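You operate a simulated robot arm through the tools that you are given. There is no shell and no other tool.

The job below is to be done with a simulated robot arm. You get a single attempt, and the scene is never put back.

## Task
Brush the magnet drawer's bar clean and lock the drawer shut.
Fine: brush back. Set down upright: brush. Where these are worked on the way, their far stop is far enough and under half their travel is too little: magnet drawer. What is to be rubbed or washed off counts as gone when no trace of it is left.

The check looks at the end state, three seconds after you hand in, the way a careful person would. Anything else that was tipped, shoved, dropped, spilled or broken makes it a failure.

## Robot
A 7-joint arm with a two-finger parallel gripper, fixed in place. Base frame: the origin is at the foot of the arm, x ahead of it, y to its left, z up. Lengths are in m, angles in rad, forces in N, time in s.
Its first joint turns from -2.601 to 2.601 rad. Payload 3.43 kg.
The tool frame sits at the grasp point between the pads (the TCP): z along the fingers, y along the line on which they close. The tips reach 0.03 m beyond it. Largest opening 0.094 m; finger width 0.028, thickness 0.01; the body of the gripper, 0.05 by 0.096 m, starts 0.055 m behind the TCP.
Orientation is told as [roll, pitch, yaw] about the base's x, y, z axes, in that order, counted from this pose: with the fingers straight down and closing along the base's y, the tool's x points along the base's -x, its y along +y and its z along -z.

## Interface
- The arm moves only by the tool arm_command. Its argument "steps" is a list of rows, each a list of 6 numbers: the shift along the tool's x, y, z in units of 100 mm (1.0 is 100 mm), then the turn, a rotation vector about the tool's x, y, z in units of 180 degrees (1.0 is 180 degrees). In form: [[x, y, z, ax, ay, az], ...]. A call has 1 to 20 rows; each row is the pose to reach, as a shift and turn from the pose commanded when the call began, along the tool's axes at that moment. "jaw" is the closure, from 0 (fully open) to 1 (shut), set as the call begins (left out, the last holds). A call with a number of a shift or a turn outside -1 to 1 is refused whole. Each row takes 0.2 s and may step no farther than 0.05 m and 0.15 rad from the row before; otherwise, or with a gripper value out of range, the whole call is refused. A pose out of reach is approached as far as the arm can. The call stops where the force on the tool passes 40 N (or 10 N more than at its start, if that is more) or the arm is blocked; 0.2 s more then pass. The fingers move at their own pace (about 0.045 m/s each) and stop on an object; they squeeze with about 41 N. The grip force told is the motor's: it shows also when the fingers shut on nothing. Time passes only in rows, and 0.2 s behind the last, so rows that repeat a pose let the fingers close. The reply holds the time, the measured pose of the TCP, the force on the tool along the base axes, the opening and the grip force, in the units named above and with some noise, with the torque about the TCP (base axes, N m) and any sound that the robot's microphone picked up.
- Cameras (640 x 400 px; columns grow to the right, rows downward): "scene" is fixed at [0.2198, -0.6518, 1.5879]; the picture's right is [-0.50, -0.87, 0.00], its down [-0.80, 0.46, -0.39] and it looks along [0.34, -0.20, -0.92] (base axes); focal length 319 px, centre (320, 200). "wrist" rides on the gripper at [0.076, 0.014, -0.103] in the tool frame; the picture's right is [-0.18, 0.98, 0.00], its down [-0.75, -0.14, -0.64] and it looks along [-0.63, -0.12, 0.77] (tool axes); focal length 243 px, centre (320, 200). There is no depth. A picture from a camera that has moved, and an enlarged one, comes with that camera's place and axes in the base frame and with its lens.
- camera(camera): a new picture of that camera. No time passes.
- inspect(camera, box): a new picture of the part [left, top, right, bottom] of that camera's present view, enlarged. No time passes.
- hand_in(): hands the job in; it is judged then, once.

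Nothing tells you positions but the pictures and the camera data. Unless the task says otherwise, let go and move clear before handing in.

The tools are called after ">>>" as a command line: name --pt "numbers of a row" for each row, then --argument value for the rest, lists and objects as JSON in quotes. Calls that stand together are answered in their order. arm_command: Moves the arm, as the interface text tells. Its arguments: {"type":"object","properties":{"steps":{"type":"array","items":{"type":"array","items":{"type":"number"}}},"jaw":{"type":"number"}},"required":["steps"]} The other tools are called the same way: camera (camera) takes a picture; inspect (camera, box) takes an enlarged picture of a part of a camera's view; hand_in () hands the job in.

At the start:

```text
time: 0.0
tcp_pos: [0.5384, -0.5757, 1.1369]
tcp_rot: [-0.001, 0.001, 0.001]
contact_force: [-0.1, -0.3, -0.8]
torque: [-0.03, 0.01, 0.03]
grip_width: 0.094
grip_force: 0.1
```

scene: 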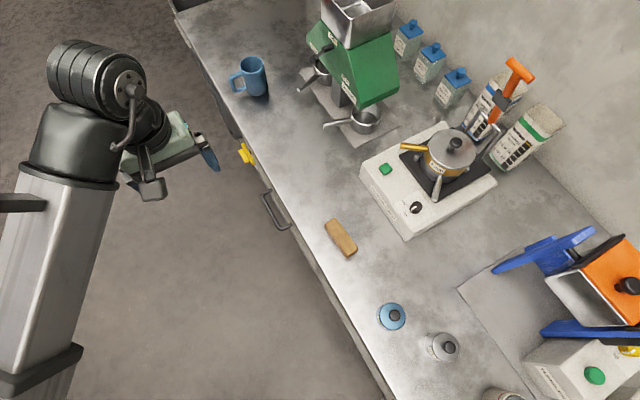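
wrist: 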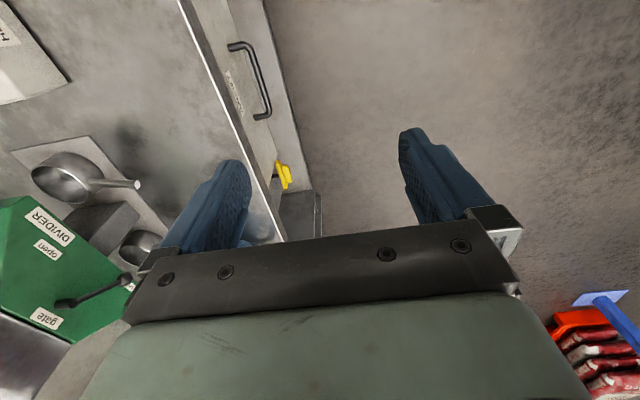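

I see a workbench with a green divider machine, a hot plate, jars, a brush-like block on the bench, and a drawer handle plus a yellow latch on the bench's front. I'll look closer before moving.

>>> inspect --camera "scene" --box '[200, 110, 360, 270]'

>>> inspect --camera "scene" --box '[440, 200, 640, 400]'

>>> inspect --camera "scene" --box '[440, 40, 600, 180]'

>>> inspect --camera "wrist" --box '[180, 0, 340, 240]'

>>> inspect --camera "scene" --box '[280, 0, 440, 150]'

```text
2.50 times, centred on (280, 190) of scene
camera zoom: at [0.2198, -0.6518, 1.5879], right [-0.5, -0.87, 0.0], down [-0.8, 0.46, -0.39], along [0.34, -0.2, -0.92], focal length 798 px, centre (420, 225)
```

zoom: 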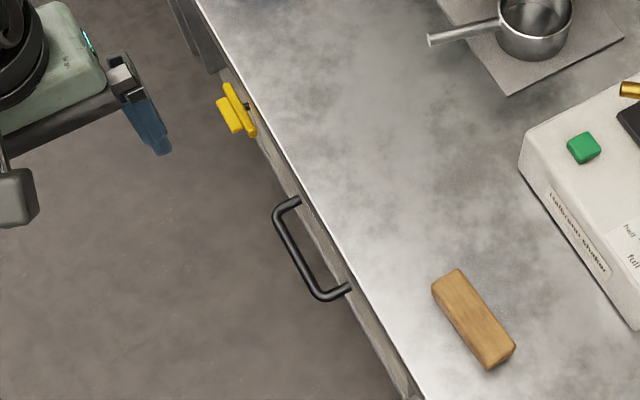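

```text
2.00 times, centred on (540, 300) of scene
camera zoom: at [0.2198, -0.6518, 1.5879], right [-0.5, -0.87, 0.0], down [-0.8, 0.46, -0.39], along [0.34, -0.2, -0.92], focal length 639 px, centre (-120, 0)
```

zoom: 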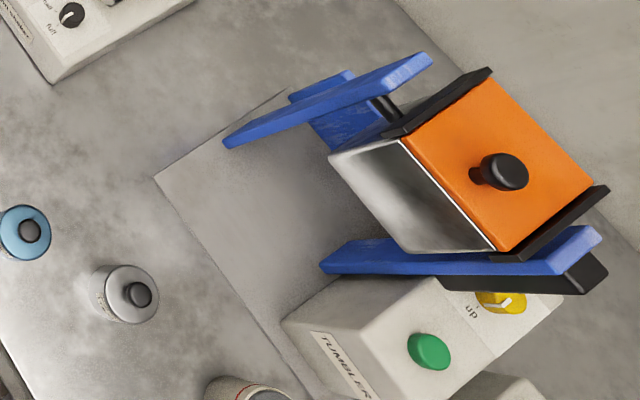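

```text
2.86 times, centred on (520, 110) of scene
camera zoom: at [0.2198, -0.6518, 1.5879], right [-0.5, -0.87, 0.0], down [-0.8, 0.46, -0.39], along [0.34, -0.2, -0.92], focal length 912 px, centre (-251, 457)
```

zoom: 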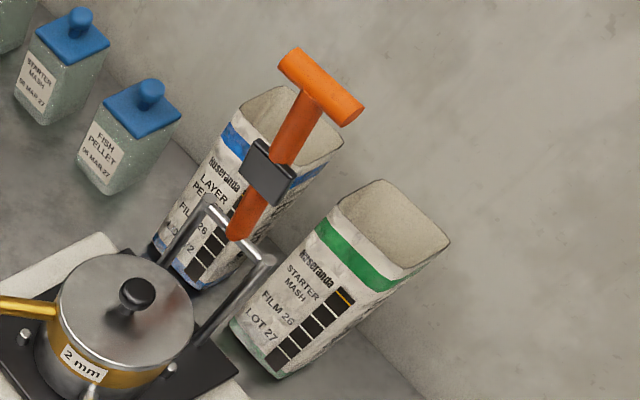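

```text
1.67 times, centred on (260, 120) of wrist
camera zoom: at [0.4614, -0.5619, 1.2404], right [0.18, 0.98, 0.0], down [0.75, -0.14, 0.64], along [0.63, -0.12, -0.77], focal length 404 px, centre (420, 333)
```

zoom: 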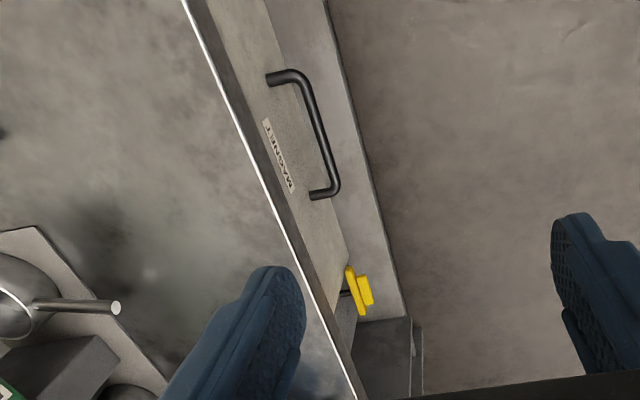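

```text
2.67 times, centred on (360, 75) of scene
camera zoom: at [0.2198, -0.6518, 1.5879], right [-0.5, -0.87, 0.0], down [-0.8, 0.46, -0.39], along [0.34, -0.2, -0.92], focal length 852 px, centre (213, 533)
```

zoom: 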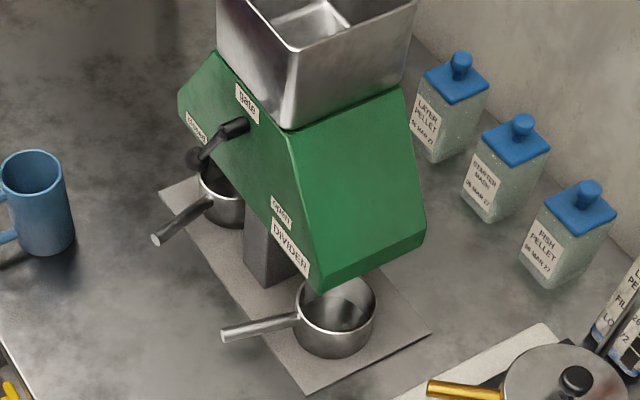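

The bench lies to the robot's right, with its front near y ≈ -0.72. The MAGNET drawer handle is around (0.56, -0.70, 0.755), with a yellow latch beside it and a wooden brush on the bench near (0.37, -0.80). I'll enlarge the brush and latch.

>>> inspect --camera "scene" --box '[310, 205, 374, 269]'

>>> inspect --camera "scene" --box '[225, 130, 289, 170]'

>>> inspect --camera "wrist" --box '[240, 140, 320, 190]'

>>> inspect --camera "wrist" --box '[540, 280, 640, 400]'

>>> inspect --camera "scene" --box '[350, 280, 530, 400]'

```text
6.25 times, centred on (342, 237) of scene
camera zoom: at [0.2198, -0.6518, 1.5879], right [-0.5, -0.87, 0.0], down [-0.8, 0.46, -0.39], along [0.34, -0.2, -0.92], focal length 1996 px, centre (182, -31)
```

zoom: 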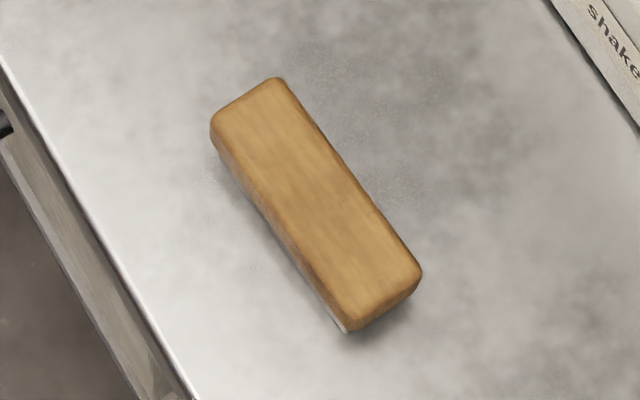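

```text
10.00 times, centred on (257, 150) of scene
camera zoom: at [0.2198, -0.6518, 1.5879], right [-0.5, -0.87, 0.0], down [-0.8, 0.46, -0.39], along [0.34, -0.2, -0.92], focal length 3194 px, centre (950, 700)
```

zoom: 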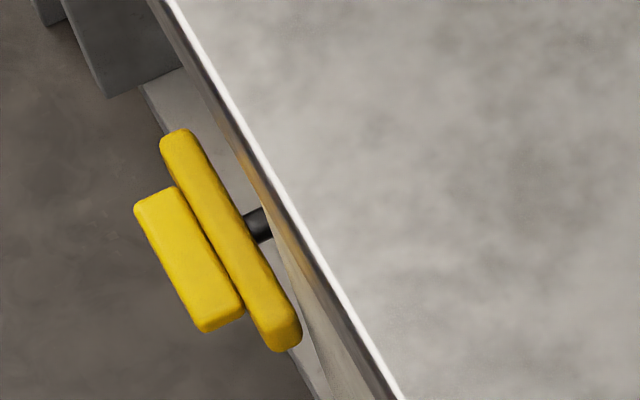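

```text
8.00 times, centred on (280, 165) of wrist
camera zoom: at [0.4614, -0.5619, 1.2404], right [0.18, 0.98, 0.0], down [0.75, -0.14, 0.64], along [0.63, -0.12, -0.77], focal length 1941 px, centre (640, 480)
```

zoom: 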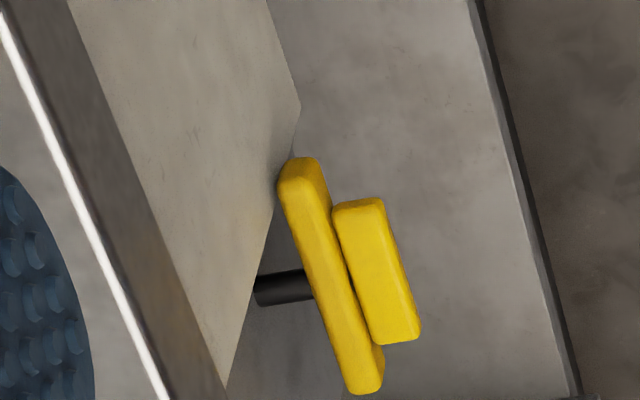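

```text
3.33 times, centred on (590, 340) of wrist
camera zoom: at [0.4614, -0.5619, 1.2404], right [0.18, 0.98, 0.0], down [0.75, -0.14, 0.64], along [0.63, -0.12, -0.77], focal length 809 px, centre (-580, -267)
```

zoom: 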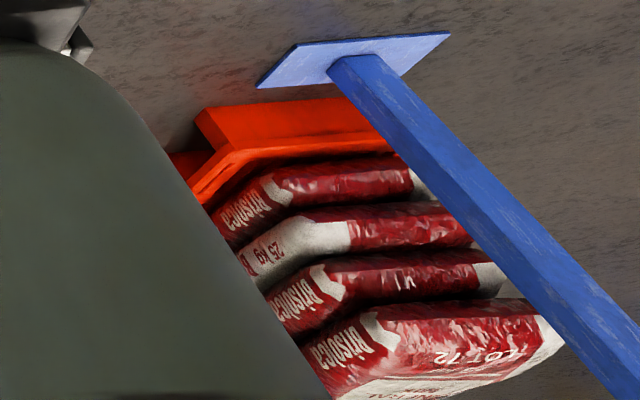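

```text
3.33 times, centred on (440, 340) of scene
camera zoom: at [0.2198, -0.6518, 1.5879], right [-0.5, -0.87, 0.0], down [-0.8, 0.46, -0.39], along [0.34, -0.2, -0.92], focal length 1064 px, centre (-80, -267)
```

zoom: 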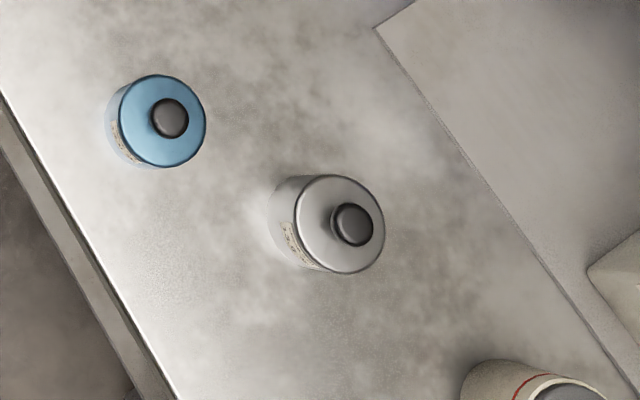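

The yellow latch is a bar on a shaft beside the drawer front, and it lies horizontally across the drawer's edge. I'll back off and yaw the tool so the wrist camera faces the drawer front.

>>> arm_command --pt "0 0.09 0.05 0 0 0.04545" --pt "0 0.18 0.1 0 0 0.0909" --pt "0 0.27 0.15 0 0 0.13636" --pt "0 0.36 0.2 0 0 0.1818" --pt "0 0.45 0.25 0 0 0.22727" --pt "0 0.55 0.3 0 0 0.2727" --pt "0 0.64 0.35 0 0 0.31818" --pt "0 0.73 0.4 0 0 0.3636" --pt "0 0.82 0.45 0 0 0.40909" --pt "0 0.91 0.5 0 0 0.4545" --pt "0 1.0 0.5 0 0 0.5"

>>> camera --camera "wrist"

>>> camera --camera "scene"

```text
time: 2.4
tcp_pos: [0.5395, -0.4763, 1.0883]
tcp_rot: [0.0, -0.001, -1.572]
contact_force: [0.3, 0.0, 0.4]
torque: [-0.01, -0.01, 0.03]
grip_width: 0.094
grip_force: 0.2
```

```text
taken
camera wrist: at [0.5522, -0.4004, 1.1904], right [0.98, -0.19, 0.0], down [-0.14, -0.75, 0.64], along [-0.12, -0.63, -0.77], focal length 243 px, centre (320, 200)
```

wrist: 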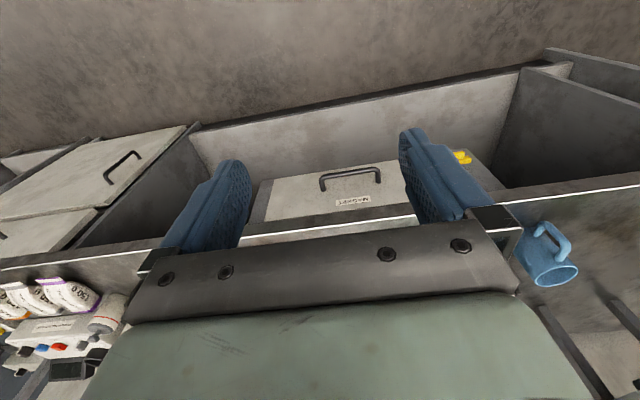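

```text
taken
```

scene: 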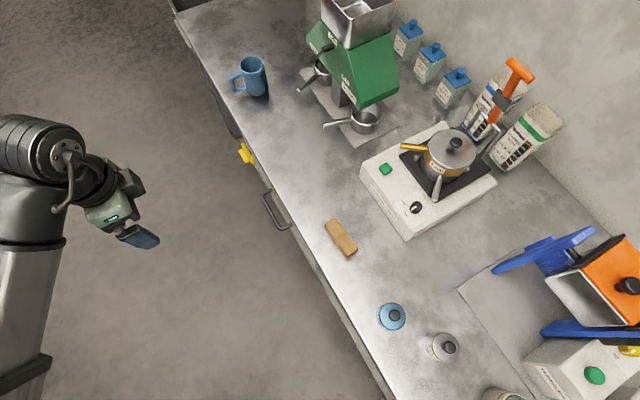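

The wrist view is upside down; the drawer front and handle sit between the fingers, with the yellow latch at its right. I'll zoom on it.

>>> inspect --camera "wrist" --box '[240, 140, 500, 260]'

>>> inspect --camera "wrist" --box '[430, 130, 510, 200]'

```text
2.46 times, centred on (370, 200) of wrist
camera zoom: at [0.5522, -0.4004, 1.1904], right [0.98, -0.19, 0.0], down [-0.14, -0.75, 0.64], along [-0.12, -0.63, -0.77], focal length 597 px, centre (197, 200)
```

zoom: 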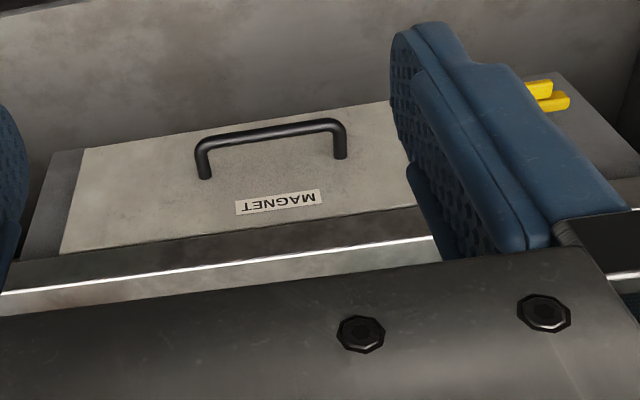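

```text
5.71 times, centred on (470, 165) of wrist
camera zoom: at [0.5522, -0.4004, 1.1904], right [0.98, -0.19, 0.0], down [-0.14, -0.75, 0.64], along [-0.12, -0.63, -0.77], focal length 1386 px, centre (-537, 400)
```

zoom: 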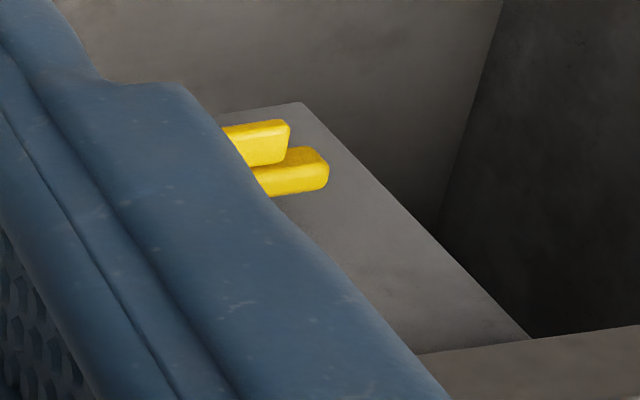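

The finger hides the latch, so I'll shift toward +x and tilt the tool to look at the drawer front more squarely.

>>> arm_command --pt "0.1 0.2 0.1 0 -0.0417 0" --pt "0.2 0.4 0.2 0 -0.0833 0" --pt "0.3 0.6 0.3 0 -0.125 0" --pt "0.4 0.8 0.4 0 -0.1667 0" --pt "0.5 1.0 0.5 0 -0.2 0"

>>> camera --camera "wrist"

```text
time: 3.6
tcp_pos: [0.6387, -0.4252, 1.0376]
tcp_rot: [0.001, -0.63, -1.572]
contact_force: [0.8, 0.3, 1.0]
torque: [0.01, 0.01, 0.0]
grip_width: 0.0941
grip_force: 0.0
```

```text
taken
camera wrist: at [0.6518, -0.3041, 1.0753], right [0.98, -0.15, 0.11], down [-0.14, -0.23, 0.96], along [-0.12, -0.96, -0.25], focal length 243 px, centre (320, 200)
```

wrist: 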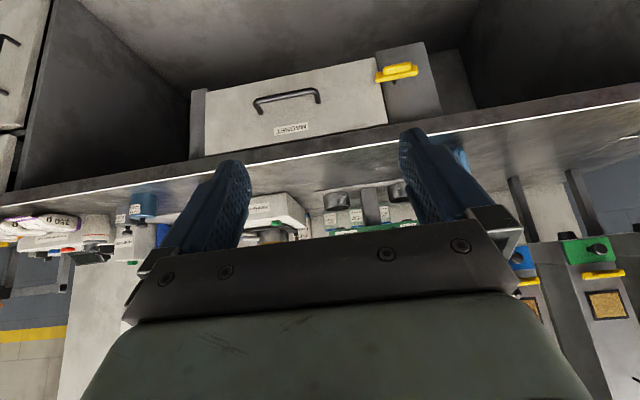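

Now the drawer front, handle and latch are all visible. I'll zoom for measurements.

>>> inspect --camera "wrist" --box '[180, 30, 460, 205]'

>>> inspect --camera "wrist" --box '[360, 35, 450, 125]'

```text
2.29 times, centred on (320, 118) of wrist
camera zoom: at [0.6518, -0.3041, 1.0753], right [0.98, -0.15, 0.11], down [-0.14, -0.23, 0.96], along [-0.12, -0.96, -0.25], focal length 555 px, centre (320, 389)
```

zoom: 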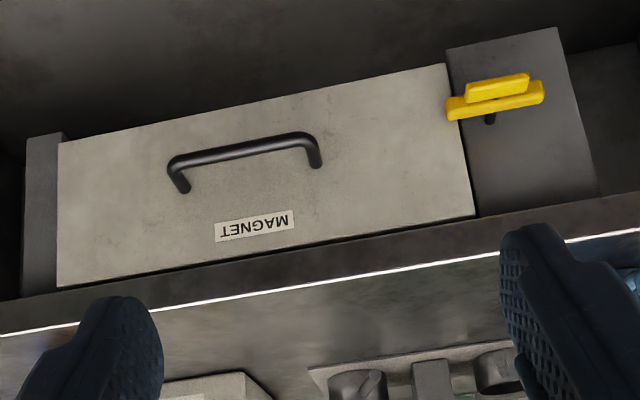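

```text
4.44 times, centred on (405, 80) of wrist
camera zoom: at [0.6518, -0.3041, 1.0753], right [0.98, -0.15, 0.11], down [-0.14, -0.23, 0.96], along [-0.12, -0.96, -0.25], focal length 1078 px, centre (-58, 733)
```

zoom: 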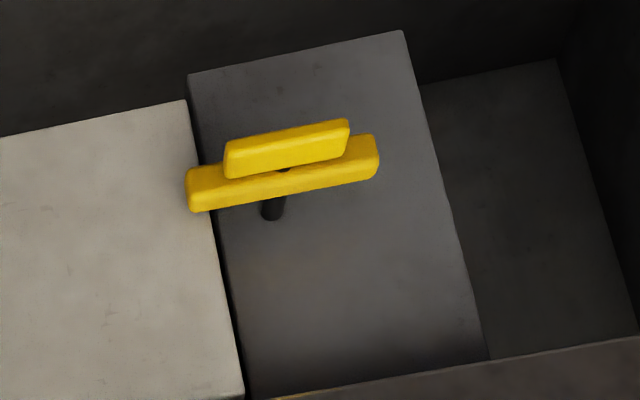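

The drawer is 0.37 wide (x 0.375–0.742) with its face at y ≈ -0.722. The latch turns on a shaft near (0.768, z 0.758), and its bar is horizontal, so the drawer is locked. I'll turn the gripper to point horizontally at the bench with the jaws closing vertically, so it can grip the latch tab.

>>> arm_command --pt "0.0453 0.0615 0.0622 0.01797 -0.01797 -0.03534" --pt "0.0906 0.1231 0.1243 0.03594 -0.03594 -0.07068" --pt "0.1359 0.1846 0.1865 0.05391 -0.05391 -0.10602" --pt "0.1812 0.2462 0.2486 0.07188 -0.07188 -0.14135" --pt "0.2265 0.3077 0.3108 0.08985 -0.08985 -0.17669" --pt "0.2718 0.3692 0.3729 0.10782 -0.10782 -0.21203" --pt "0.3172 0.4308 0.4351 0.12578 -0.12578 -0.24737" --pt "0.3625 0.4923 0.4972 0.14375 -0.14375 -0.28271" --pt "0.4078 0.5538 0.5594 0.16172 -0.16172 -0.31805" --pt "0.4531 0.6154 0.6215 0.17969 -0.17969 -0.35338" --pt "0.4984 0.6769 0.6837 0.19766 -0.19766 -0.38872" --pt "0.5437 0.7385 0.7458 0.21563 -0.21563 -0.42406" --pt "0.589 0.8 0.808 0.2336 -0.2336 -0.4594"

>>> camera --camera "wrist"

>>> camera --camera "scene"

```text
time: 6.4
tcp_pos: [0.7185, -0.4253, 0.9383]
tcp_rot: [-1.573, 0.002, 0.002]
contact_force: [-0.1, 0.1, 0.3]
torque: [-0.01, 0.02, 0.0]
grip_width: 0.0942
grip_force: 0.1
```

```text
taken
camera wrist: at [0.6419, -0.3231, 0.9242], right [0.18, 0.0, -0.98], down [0.75, 0.64, 0.14], along [0.63, -0.77, 0.12], focal length 243 px, centre (320, 200)
```

wrist: 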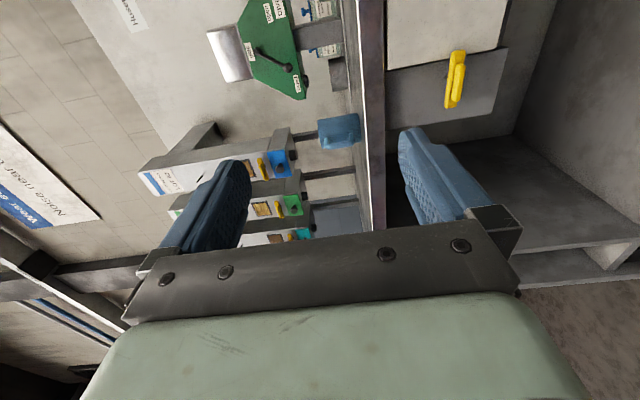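

```text
taken
```

scene: 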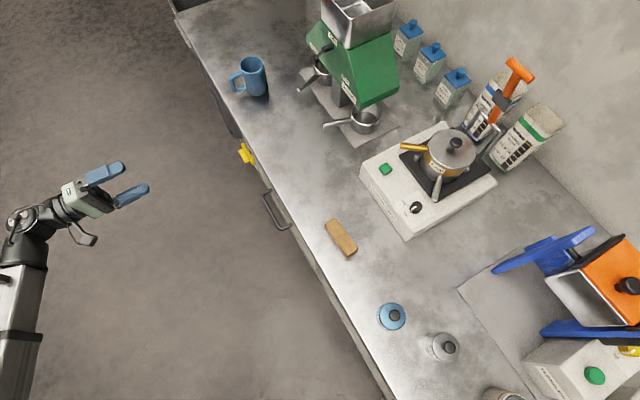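

The gripper is now horizontal and points at the bench. I'll zoom on the latch from here.

>>> inspect --camera "wrist" --box '[380, 20, 520, 130]'

```text
3.64 times, centred on (450, 75) of wrist
camera zoom: at [0.6419, -0.3231, 0.9242], right [0.18, 0.0, -0.98], down [0.75, 0.64, 0.14], along [0.63, -0.77, 0.12], focal length 882 px, centre (-153, 654)
```

zoom: 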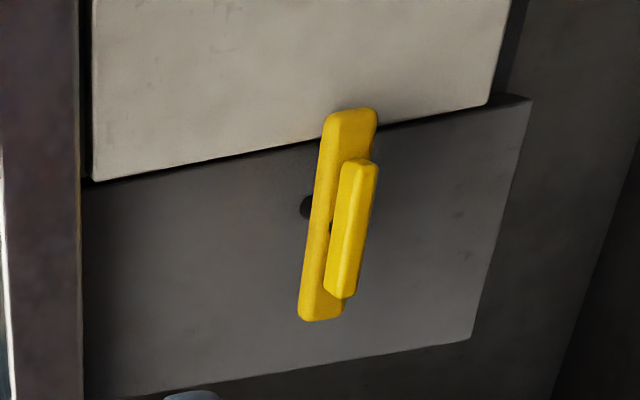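

I place the latch tab at about (0.767, -0.697, 0.753). I'm moving to stand in front of it.

>>> arm_command --pt "-0.12 0.23 0.21 0 0 0" --pt "-0.24 0.46 0.42 0 0 0" --pt "-0.36 0.69 0.63 0 0 0" --pt "-0.485 0.925 0.85 0 0 0"

>>> arm_command --pt "0 0.23 0.2 0 0 0" --pt "0 0.46 0.4 0 0 0" --pt "0 0.69 0.6 0 0 0" --pt "0 0.928 0.75 0 0 0" --pt "0 0.928 0.75 0 0 0"

>>> camera --camera "wrist"

>>> inspect --camera "scene" --box '[180, 90, 308, 170]'

```text
time: 7.4
tcp_pos: [0.767, -0.5112, 0.8453]
tcp_rot: [-1.569, 0.0, 0.0]
contact_force: [-0.7, -0.5, 0.2]
torque: [0.02, -0.01, -0.02]
grip_width: 0.0938
grip_force: 0.2
```

```text
time: 8.6
tcp_pos: [0.7684, -0.5851, 0.7523]
tcp_rot: [-1.569, -0.001, 0.001]
contact_force: [-0.5, -0.3, 0.2]
torque: [0.0, -0.01, 0.0]
grip_width: 0.0939
grip_force: 0.1
```

```text
taken
camera wrist: at [0.6902, -0.4831, 0.7387], right [0.18, 0.0, -0.98], down [0.75, 0.64, 0.14], along [0.63, -0.77, 0.12], focal length 243 px, centre (320, 200)
```

wrist: 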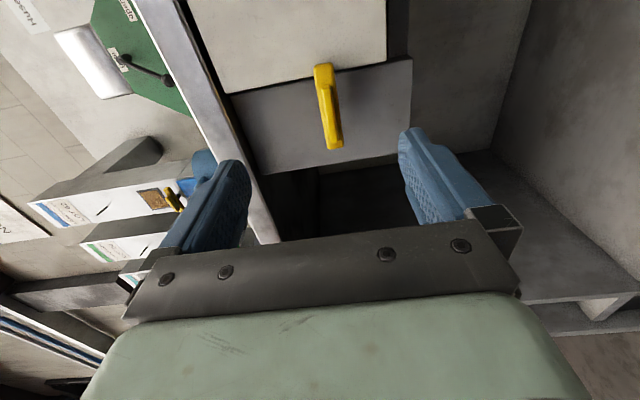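

```text
5.00 times, centred on (244, 130) of scene
camera zoom: at [0.2198, -0.6518, 1.5879], right [-0.5, -0.87, 0.0], down [-0.8, 0.46, -0.39], along [0.34, -0.2, -0.92], focal length 1597 px, centre (700, 550)
```

zoom: 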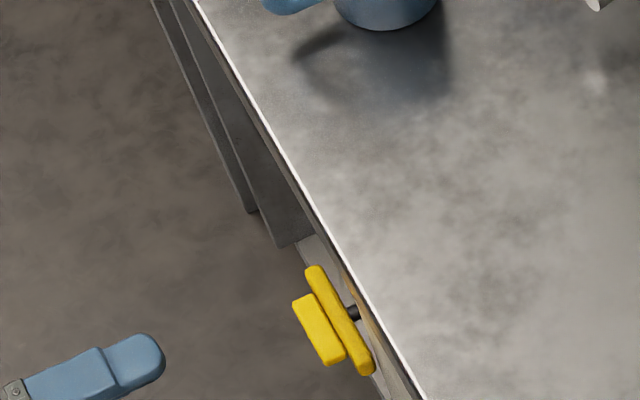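

>>> inspect --camera "wrist" --box '[280, 50, 380, 160]'

```text
3.64 times, centred on (330, 105) of wrist
camera zoom: at [0.6902, -0.4831, 0.7387], right [0.18, 0.0, -0.98], down [0.75, 0.64, 0.14], along [0.63, -0.77, 0.12], focal length 882 px, centre (284, 546)
```

zoom: 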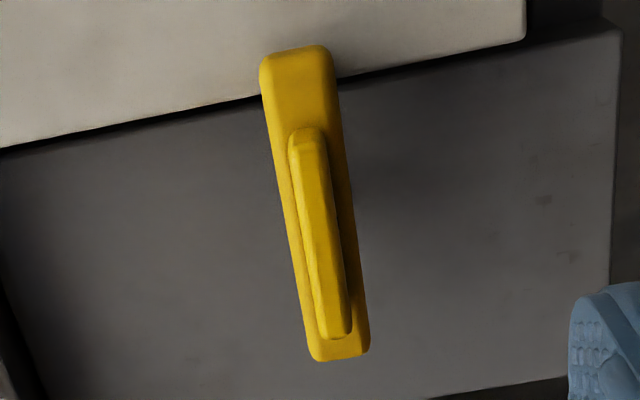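

The latch's rotation centre comes out at (0.773, z 0.745), with the tab's outer face near y ≈ -0.70. I'll align and approach with the jaws open, then check.

>>> arm_command --pt "-0.06 0.075 0.2 0 0 0" --pt "-0.06 0.075 0.4 0 0 0" --pt "-0.06 0.075 0.6 0 0 0" --pt "-0.06 0.075 0.75 0 0 0" --pt "-0.06 0.075 0.75 0 0 0" --jaw 0.3

>>> camera --camera "wrist"

>>> inspect --camera "scene" --box '[200, 120, 296, 180]'

```text
time: 9.8
tcp_pos: [0.7741, -0.6594, 0.746]
tcp_rot: [-1.57, 0.0, 0.001]
contact_force: [-0.7, -0.4, 0.0]
torque: [0.02, -0.02, 0.01]
grip_width: 0.0657
grip_force: 0.0
```

```text
taken
camera wrist: at [0.6961, -0.5579, 0.7306], right [0.18, 0.0, -0.98], down [0.75, 0.64, 0.14], along [0.63, -0.77, 0.12], focal length 243 px, centre (320, 200)
```

wrist: 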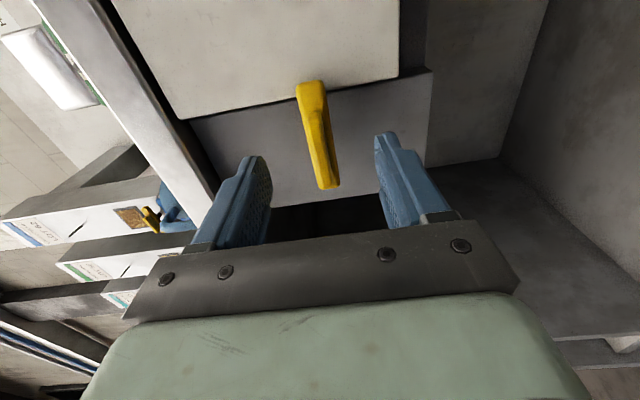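

```text
6.67 times, centred on (248, 150) of scene
camera zoom: at [0.2198, -0.6518, 1.5879], right [-0.5, -0.87, 0.0], down [-0.8, 0.46, -0.39], along [0.34, -0.2, -0.92], focal length 2129 px, centre (800, 533)
```

zoom: 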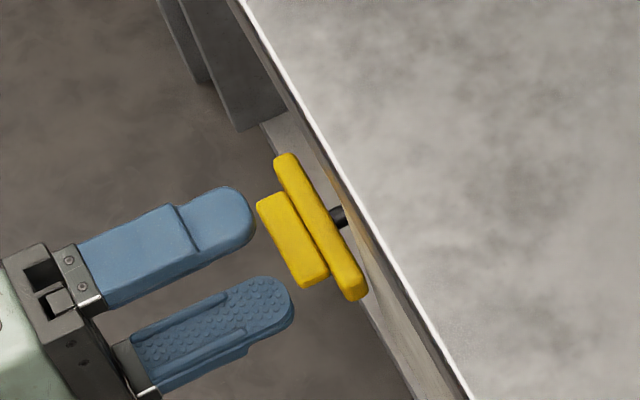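

The jaws straddle the tab well; its outer face is about 10 mm beyond the fingertips. I'll move in 21 mm and close on the tab.

>>> arm_command --pt "0 0 0.1 0 0 0" --pt "0 0 0.21 0 0 0" --pt "0 0 0.21 0 0 0"

>>> arm_command --pt "0 0 0 0 0 0" --pt "0 0 0 0 0 0" --pt "0 0 0 0 0 0" --pt "0 0 0 0 0 0" --pt "0 0 0 0 0 0" --pt "0 0 0 0 0 0" --jaw 1

>>> inspect --camera "scene" --box '[200, 120, 296, 180]'

>>> camera --camera "wrist"

```text
time: 10.6
tcp_pos: [0.7742, -0.683, 0.7447]
tcp_rot: [-1.569, -0.001, 0.0]
contact_force: [0.6, -0.3, 0.0]
torque: [0.01, -0.03, -0.01]
grip_width: 0.066
grip_force: 0.0
```

```text
time: 12.0
tcp_pos: [0.7734, -0.6807, 0.7443]
tcp_rot: [-1.569, 0.0, 0.001]
contact_force: [-0.5, 1.1, -4.7]
torque: [0.17, 0.03, 0.1]
grip_width: 0.0176
grip_force: 44.5
```

```text
6.67 times, centred on (248, 150) of scene
camera zoom: at [0.2198, -0.6518, 1.5879], right [-0.5, -0.87, 0.0], down [-0.8, 0.46, -0.39], along [0.34, -0.2, -0.92], focal length 2129 px, centre (800, 533)
```

zoom: 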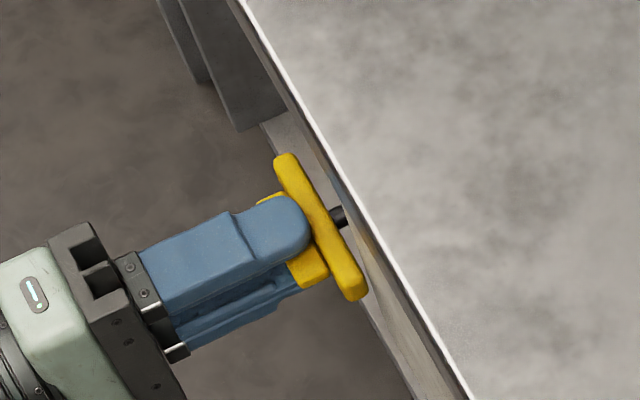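

```text
taken
camera wrist: at [0.6962, -0.5788, 0.7303], right [0.18, 0.0, -0.98], down [0.75, 0.64, 0.14], along [0.63, -0.77, 0.12], focal length 243 px, centre (320, 200)
```

wrist: 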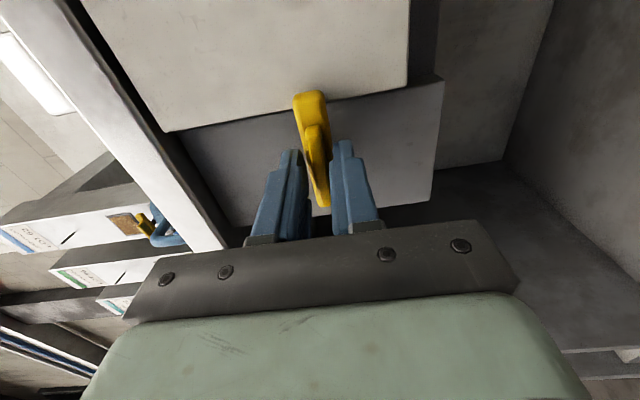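

The tab is gripped (width 17.6 mm). I'll try turning the latch a little, with the camera going upward, and watch the torque.

>>> arm_command --pt "0 0 0 0 0 -0.02" --pt "0 0 0 0 0 -0.04" --pt "0 0 0 0 0 -0.06" --pt "0 0 0 0 0 -0.08"

>>> inspect --camera "scene" --box '[200, 120, 296, 180]'

```text
time: 13.0
tcp_pos: [0.7741, -0.6807, 0.7438]
tcp_rot: [-1.569, 0.249, 0.0]
contact_force: [2.6, 1.5, -3.9]
torque: [0.12, -2.07, 0.09]
grip_width: 0.025
grip_force: 45.3
```

```text
6.67 times, centred on (248, 150) of scene
camera zoom: at [0.2198, -0.6518, 1.5879], right [-0.5, -0.87, 0.0], down [-0.8, 0.46, -0.39], along [0.34, -0.2, -0.92], focal length 2129 px, centre (800, 533)
```

zoom: 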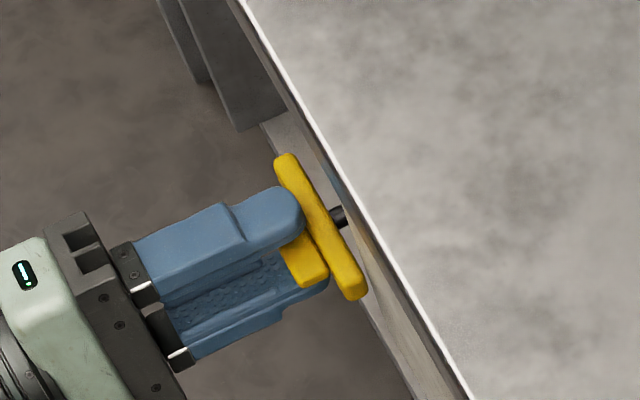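

The latch resisted: the jaws were wedged open and the torque reached 2 N m. It is stopped in that direction, so I'll go back and turn the other way.

>>> arm_command --pt "0 0 0 0 0 0.03" --pt "0 0 0 0 0 0.06" --pt "0 0 0 0 0 0.08" --pt "0 0 0 0 0 0.08" --pt "0 0 0 0 0 0.1" --pt "0 0 0 0 0 0.12" --pt "0 0 0 0 0 0.14" --pt "0 0 0 0 0 0.16"

>>> inspect --camera "scene" --box '[200, 120, 296, 180]'

>>> camera --camera "wrist"

```text
time: 14.8
tcp_pos: [0.7736, -0.6812, 0.7439]
tcp_rot: [-1.568, -0.254, -0.002]
contact_force: [-10.2, 7.9, -13.3]
torque: [0.32, 0.01, 0.11]
grip_width: 0.0177
grip_force: 44.9
```

```text
6.67 times, centred on (248, 150) of scene
camera zoom: at [0.2198, -0.6518, 1.5879], right [-0.5, -0.87, 0.0], down [-0.8, 0.46, -0.39], along [0.34, -0.2, -0.92], focal length 2129 px, centre (800, 533)
```

zoom: 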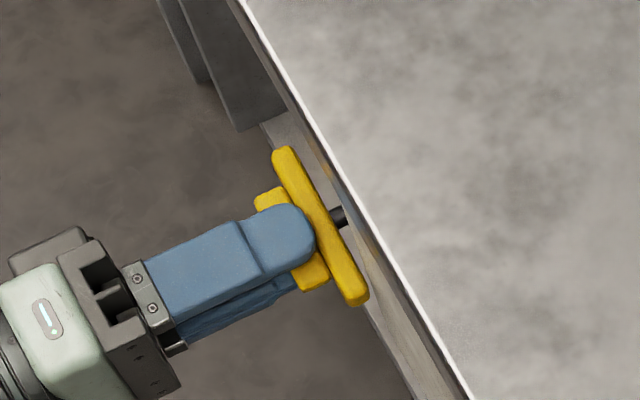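

```text
taken
camera wrist: at [0.7016, -0.5791, 0.7113], right [0.42, 0.0, -0.91], down [0.69, 0.64, 0.33], along [0.58, -0.77, 0.27], focal length 243 px, centre (320, 200)
```

wrist: 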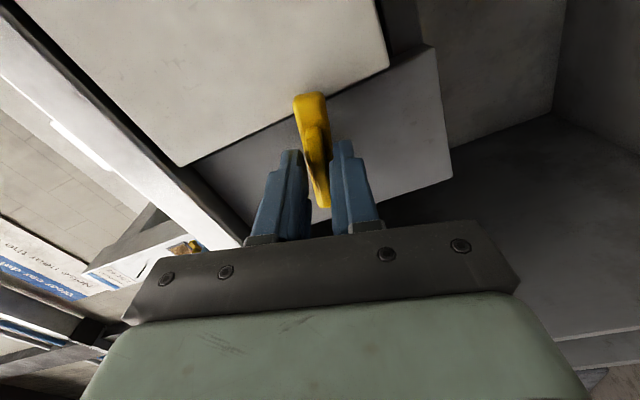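

It turns freely in this direction. The TCP is slightly off the axis, so I'll correct by about 2 mm and keep turning.

>>> arm_command --pt "0.02 0.016 -0.01 0 0 0.0" --pt "0.02 0.016 -0.01 0 0 0.03" --pt "0.02 0.016 -0.01 0 0 0.06" --pt "0.02 0.016 -0.01 0 0 0.09" --pt "0.02 0.016 -0.01 0 0 0.12"

```text
time: 16.0
tcp_pos: [0.7744, -0.6825, 0.7412]
tcp_rot: [-1.57, -0.629, 0.002]
contact_force: [13.8, -18.0, 7.5]
torque: [0.03, 0.02, 0.04]
grip_width: 0.0177
grip_force: 45.1
```

>>> arm_command --pt "-0.0114 0 0.007 0 0 0.0" --pt "-0.0114 0 0.007 0 0 0.03" --pt "-0.0114 0 0.007 0 0 0.06" --pt "-0.0114 0 0.007 0 0 0.09" --pt "-0.0114 0 0.007 0 0 0.12"

>>> camera --camera "wrist"

```text
time: 17.2
tcp_pos: [0.7742, -0.6812, 0.7408]
tcp_rot: [-1.564, -1.007, -0.001]
contact_force: [13.6, -11.3, -1.4]
torque: [-0.63, 0.01, 0.83]
grip_width: 0.0174
grip_force: 45.4
```

```text
taken
camera wrist: at [0.7438, -0.579, 0.6708], right [0.93, 0.0, -0.37], down [0.28, 0.64, 0.71], along [0.24, -0.77, 0.59], focal length 243 px, centre (320, 200)
```

wrist: 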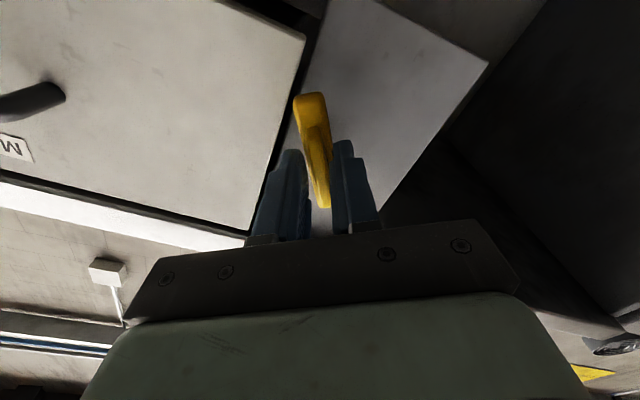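

>>> arm_command --pt "-0.003 0.005 0.004 0 0 0.03" --pt "-0.003 0.005 0.004 0 0 0.06" --pt "-0.003 0.005 0.004 0 0 0.09" --pt "-0.003 0.005 0.004 0 0 0.12" --pt "-0.003 0.005 0.004 0 0 0.15" --pt "-0.003 0.005 0.004 0 0 0.17"

>>> inspect --camera "scene" --box '[200, 120, 296, 180]'

>>> camera --camera "wrist"

```text
time: 18.6
tcp_pos: [0.7742, -0.6818, 0.7419]
tcp_rot: [-1.478, -1.541, -0.093]
contact_force: [18.2, -2.9, -9.7]
torque: [-0.73, 0.0, 0.35]
grip_width: 0.0181
grip_force: 45.5
```

```text
6.67 times, centred on (248, 150) of scene
camera zoom: at [0.2198, -0.6518, 1.5879], right [-0.5, -0.87, 0.0], down [-0.8, 0.46, -0.39], along [0.34, -0.2, -0.92], focal length 2129 px, centre (800, 533)
```

zoom: 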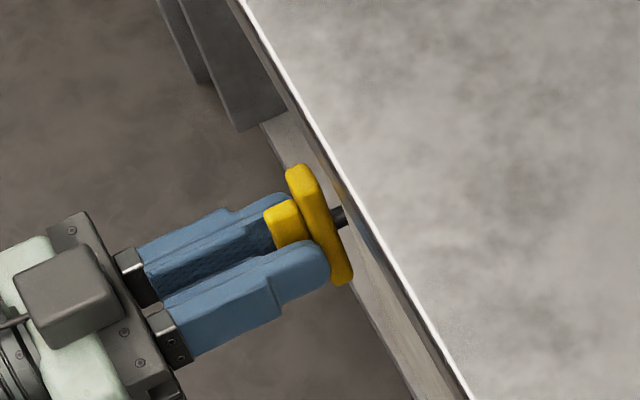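

```text
taken
camera wrist: at [0.7853, -0.5789, 0.666], right [0.99, 0.0, 0.15], down [-0.12, 0.64, 0.76], along [-0.1, -0.77, 0.63], focal length 243 px, centre (320, 200)
```

wrist: 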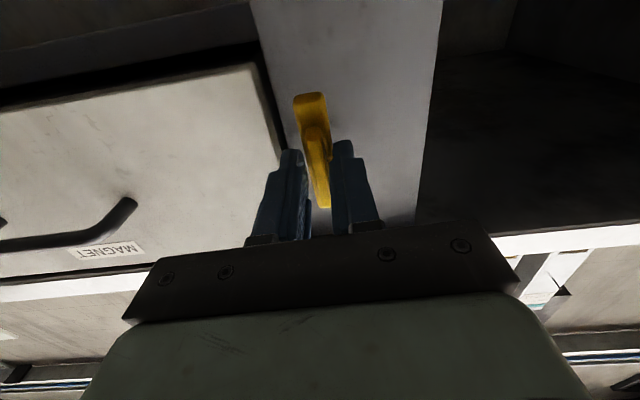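

The latch now stands vertical and clear of the drawer edge. I'll release it and back away.

>>> arm_command --pt "0 0 0 0 0 0" --pt "0 0 0 0 0 0" --pt "0 0 0 0 0 0" --jaw 0.3

>>> arm_command --pt "0 0 -0.2 0 0 0" --pt "0 0 -0.4 0 0 0" --pt "0 0 -0.7 0 0 0" --pt "0 0 -1.0 0 0 0"

>>> camera --camera "wrist"

>>> inspect --camera "scene" --box '[200, 120, 296, 180]'

```text
time: 19.4
tcp_pos: [0.7738, -0.6821, 0.7431]
tcp_rot: [-1.527, -1.541, -0.044]
contact_force: [0.5, -0.4, 0.4]
torque: [0.01, 0.0, -0.02]
grip_width: 0.0657
grip_force: 0.1
```

```text
time: 20.4
tcp_pos: [0.7727, -0.582, 0.7427]
tcp_rot: [-1.528, -1.54, -0.043]
contact_force: [-0.5, -0.1, -0.2]
torque: [-0.02, 0.01, -0.02]
grip_width: 0.0658
grip_force: 0.1
```

```text
taken
camera wrist: at [0.7837, -0.4786, 0.6667], right [0.99, 0.0, 0.15], down [-0.12, 0.64, 0.76], along [-0.1, -0.77, 0.63], focal length 243 px, centre (320, 200)
```

wrist: 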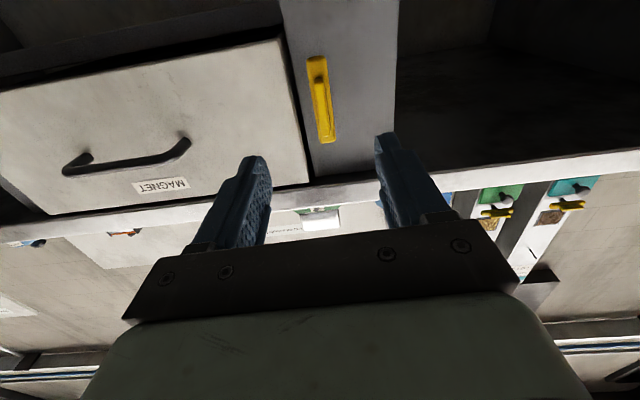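

```text
6.67 times, centred on (248, 150) of scene
camera zoom: at [0.2198, -0.6518, 1.5879], right [-0.5, -0.87, 0.0], down [-0.8, 0.46, -0.39], along [0.34, -0.2, -0.92], focal length 2129 px, centre (800, 533)
```

zoom: 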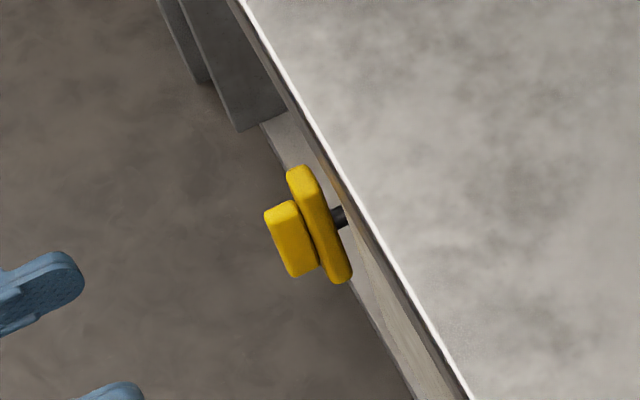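

The latch is vertical and the drawer unlocked. Next I turn the gripper back to close vertically and move in front of the handle bar, which I place at about (0.558, -0.696, 0.758).

>>> arm_command --pt "-0.014 -0.09 0 0 0 -0.0446" --pt "-0.028 -0.18 0 0 0 -0.0892" --pt "-0.042 -0.27 0 0 0 -0.1338" --pt "-0.056 -0.36 0 0 0 -0.1784" --pt "-0.07 -0.45 0 0 0 -0.223" --pt "-0.084 -0.55 0 0 0 -0.2675" --pt "-0.1 -0.64 0 0 0 -0.3121" --pt "-0.11 -0.73 0 0 0 -0.3567" --pt "-0.125 -0.82 0 0 0 -0.4013" --pt "-0.14 -0.91 0 0 0 -0.4459" --pt "-0.153 -1.0 0 0 0 -0.4905"

>>> camera --camera "wrist"

```text
time: 22.8
tcp_pos: [0.6743, -0.5809, 0.7614]
tcp_rot: [-1.569, 0.003, -0.001]
contact_force: [0.8, 0.6, 0.1]
torque: [0.0, 0.0, -0.02]
grip_width: 0.0661
grip_force: 0.0
```

```text
taken
camera wrist: at [0.5969, -0.4792, 0.7485], right [0.18, 0.0, -0.98], down [0.75, 0.64, 0.14], along [0.63, -0.77, 0.11], focal length 243 px, centre (320, 200)
```

wrist: 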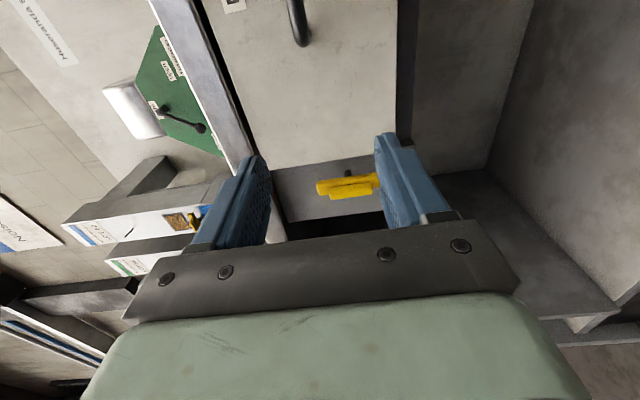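

>>> arm_command --pt "0.3 0 0 0 0 0" --pt "0.6 0 0 0 0 0" --pt "0.9 0 0 0 0 0" --pt "1.0 0 0 0 0 0" --pt "1.0 0 0 0 0 0"

>>> camera --camera "wrist"

>>> inspect --camera "scene" --box '[220, 160, 316, 220]'

```text
time: 24.0
tcp_pos: [0.5755, -0.5817, 0.7616]
tcp_rot: [-1.568, 0.004, 0.0]
contact_force: [-0.3, 0.2, -1.1]
torque: [0.0, 0.0, 0.01]
grip_width: 0.0653
grip_force: 0.2
```

```text
taken
camera wrist: at [0.4968, -0.4795, 0.7479], right [0.18, 0.0, -0.98], down [0.75, 0.64, 0.14], along [0.63, -0.77, 0.12], focal length 243 px, centre (320, 200)
```

wrist: 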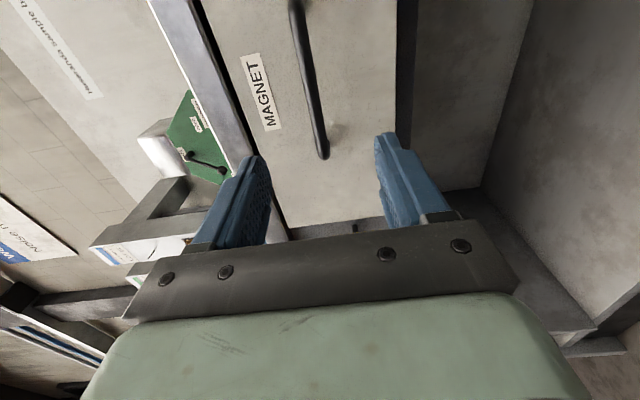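

```text
6.67 times, centred on (268, 190) of scene
camera zoom: at [0.2198, -0.6518, 1.5879], right [-0.5, -0.87, 0.0], down [-0.8, 0.46, -0.39], along [0.34, -0.2, -0.92], focal length 2129 px, centre (667, 267)
```

zoom: 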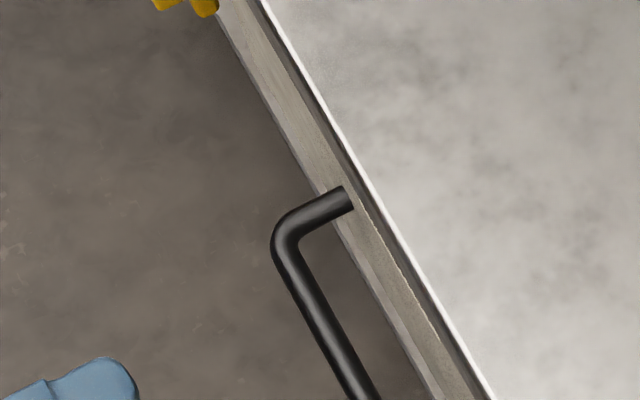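

>>> arm_command --pt "0.175 -0.02 0.2 0 0 0" --pt "0.175 -0.02 0.4 0 0 0" --pt "0.175 -0.02 0.65 0 0 0" --pt "0.175 -0.02 0.65 0 0 0"

>>> camera --camera "wrist"

>>> inspect --camera "scene" --box '[220, 160, 316, 220]'

```text
time: 25.0
tcp_pos: [0.5568, -0.647, 0.7636]
tcp_rot: [-1.571, 0.002, -0.001]
contact_force: [0.6, -0.3, 0.1]
torque: [-0.05, 0.0, -0.01]
grip_width: 0.0658
grip_force: 0.2
```

```text
taken
camera wrist: at [0.4786, -0.5446, 0.7499], right [0.18, 0.0, -0.98], down [0.75, 0.64, 0.14], along [0.63, -0.77, 0.12], focal length 243 px, centre (320, 200)
```

wrist: 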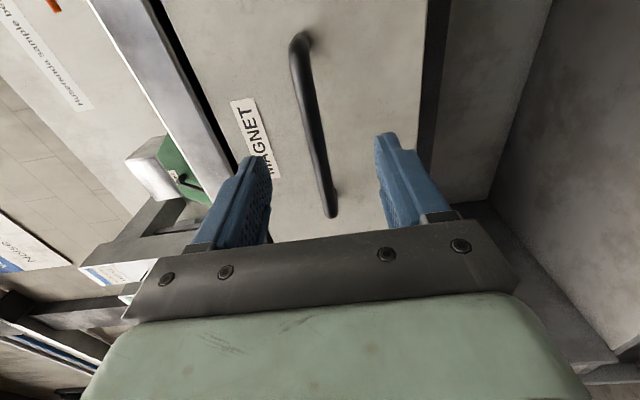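

```text
6.67 times, centred on (268, 190) of scene
camera zoom: at [0.2198, -0.6518, 1.5879], right [-0.5, -0.87, 0.0], down [-0.8, 0.46, -0.39], along [0.34, -0.2, -0.92], focal length 2129 px, centre (667, 267)
```

zoom: 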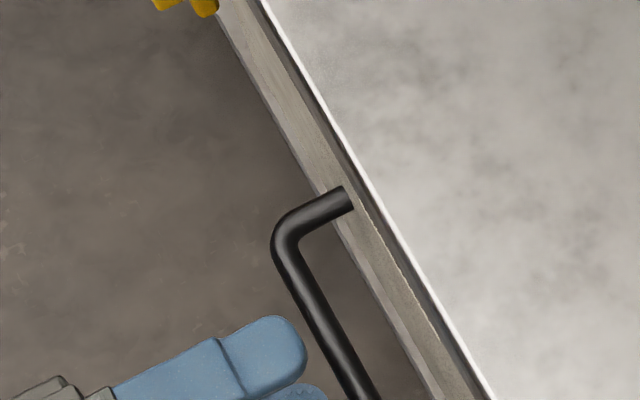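

The bar is nearly centred between the jaws, about 2 mm high. I'll advance around it and close.

>>> arm_command --pt "0 -0.02 0.2 0 0 0" --pt "0 -0.02 0.42 0 0 0" --pt "0 -0.02 0.42 0 0 0"

>>> arm_command --pt "0 0 0 0 0 0" --pt "0 0 0 0 0 0" --pt "0 0 0 0 0 0" --pt "0 0 0 0 0 0" --pt "0 0 0 0 0 0" --pt "0 0 0 0 0 0" --jaw 1

>>> camera --camera "wrist"

>>> inspect --camera "scene" --box '[220, 160, 316, 220]'

```text
time: 25.8
tcp_pos: [0.5564, -0.6884, 0.7661]
tcp_rot: [-1.569, 0.002, 0.002]
contact_force: [0.6, 0.1, 0.0]
torque: [0.03, 0.02, -0.03]
grip_width: 0.0658
grip_force: 0.1
```

```text
time: 27.2
tcp_pos: [0.5568, -0.6892, 0.7649]
tcp_rot: [-1.568, 0.001, 0.0]
contact_force: [-2.4, 2.0, -9.1]
torque: [0.02, -0.1, 0.03]
grip_width: 0.0162
grip_force: 44.9
```

```text
taken
camera wrist: at [0.4785, -0.5861, 0.7514], right [0.18, 0.0, -0.98], down [0.75, 0.64, 0.14], along [0.63, -0.77, 0.12], focal length 243 px, centre (320, 200)
```

wrist: 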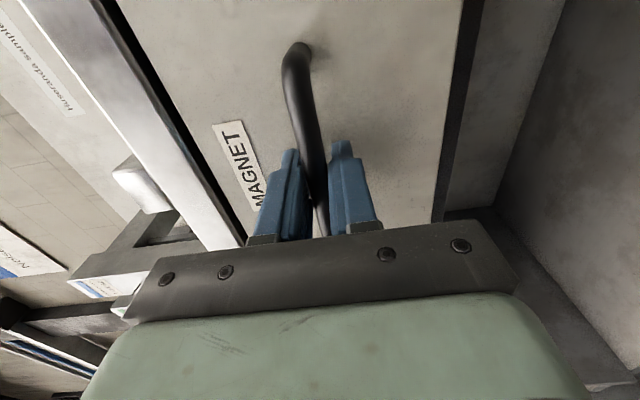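

```text
6.67 times, centred on (268, 190) of scene
camera zoom: at [0.2198, -0.6518, 1.5879], right [-0.5, -0.87, 0.0], down [-0.8, 0.46, -0.39], along [0.34, -0.2, -0.92], focal length 2129 px, centre (667, 267)
```

zoom: 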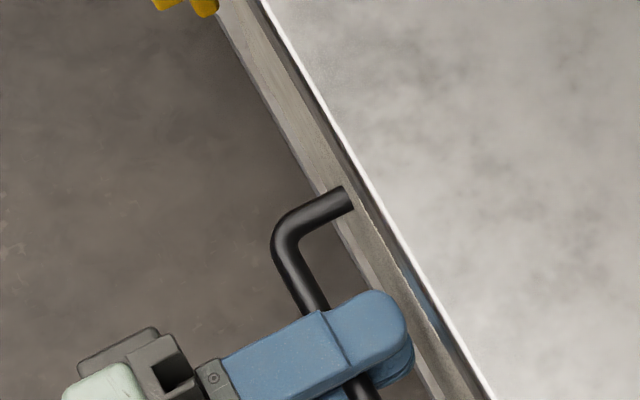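

The handle is gripped. I'll pull the drawer open toward +y.

>>> arm_command --pt "0 0.005 -0.1 0 0 0" --pt "0 0.005 -0.25 0 0 0" --pt "0 0.005 -0.4 0 0 0" --pt "0 0.005 -0.55 0 0 0" --pt "0 0.005 -0.7 0 0 0" --pt "0 0.005 -0.85 0 0 0" --pt "0 0.005 -1.0 0 0 0"

>>> camera --camera "scene"

```text
time: 28.8
tcp_pos: [0.5549, -0.5886, 0.7641]
tcp_rot: [-1.568, 0.0, -0.002]
contact_force: [-13.6, 0.3, -16.6]
torque: [0.0, -0.1, 0.76]
grip_width: 0.0162
grip_force: 45.3
```

```text
taken
```

scene: 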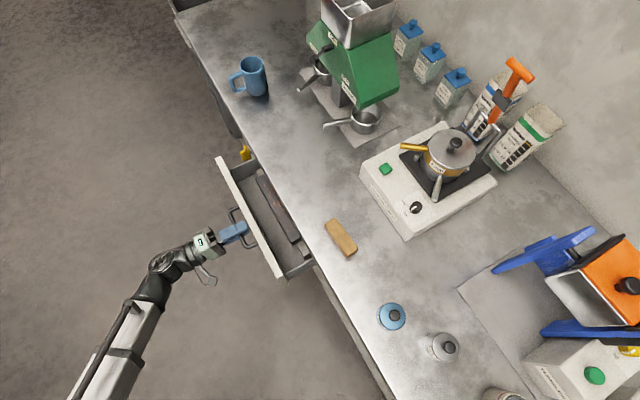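

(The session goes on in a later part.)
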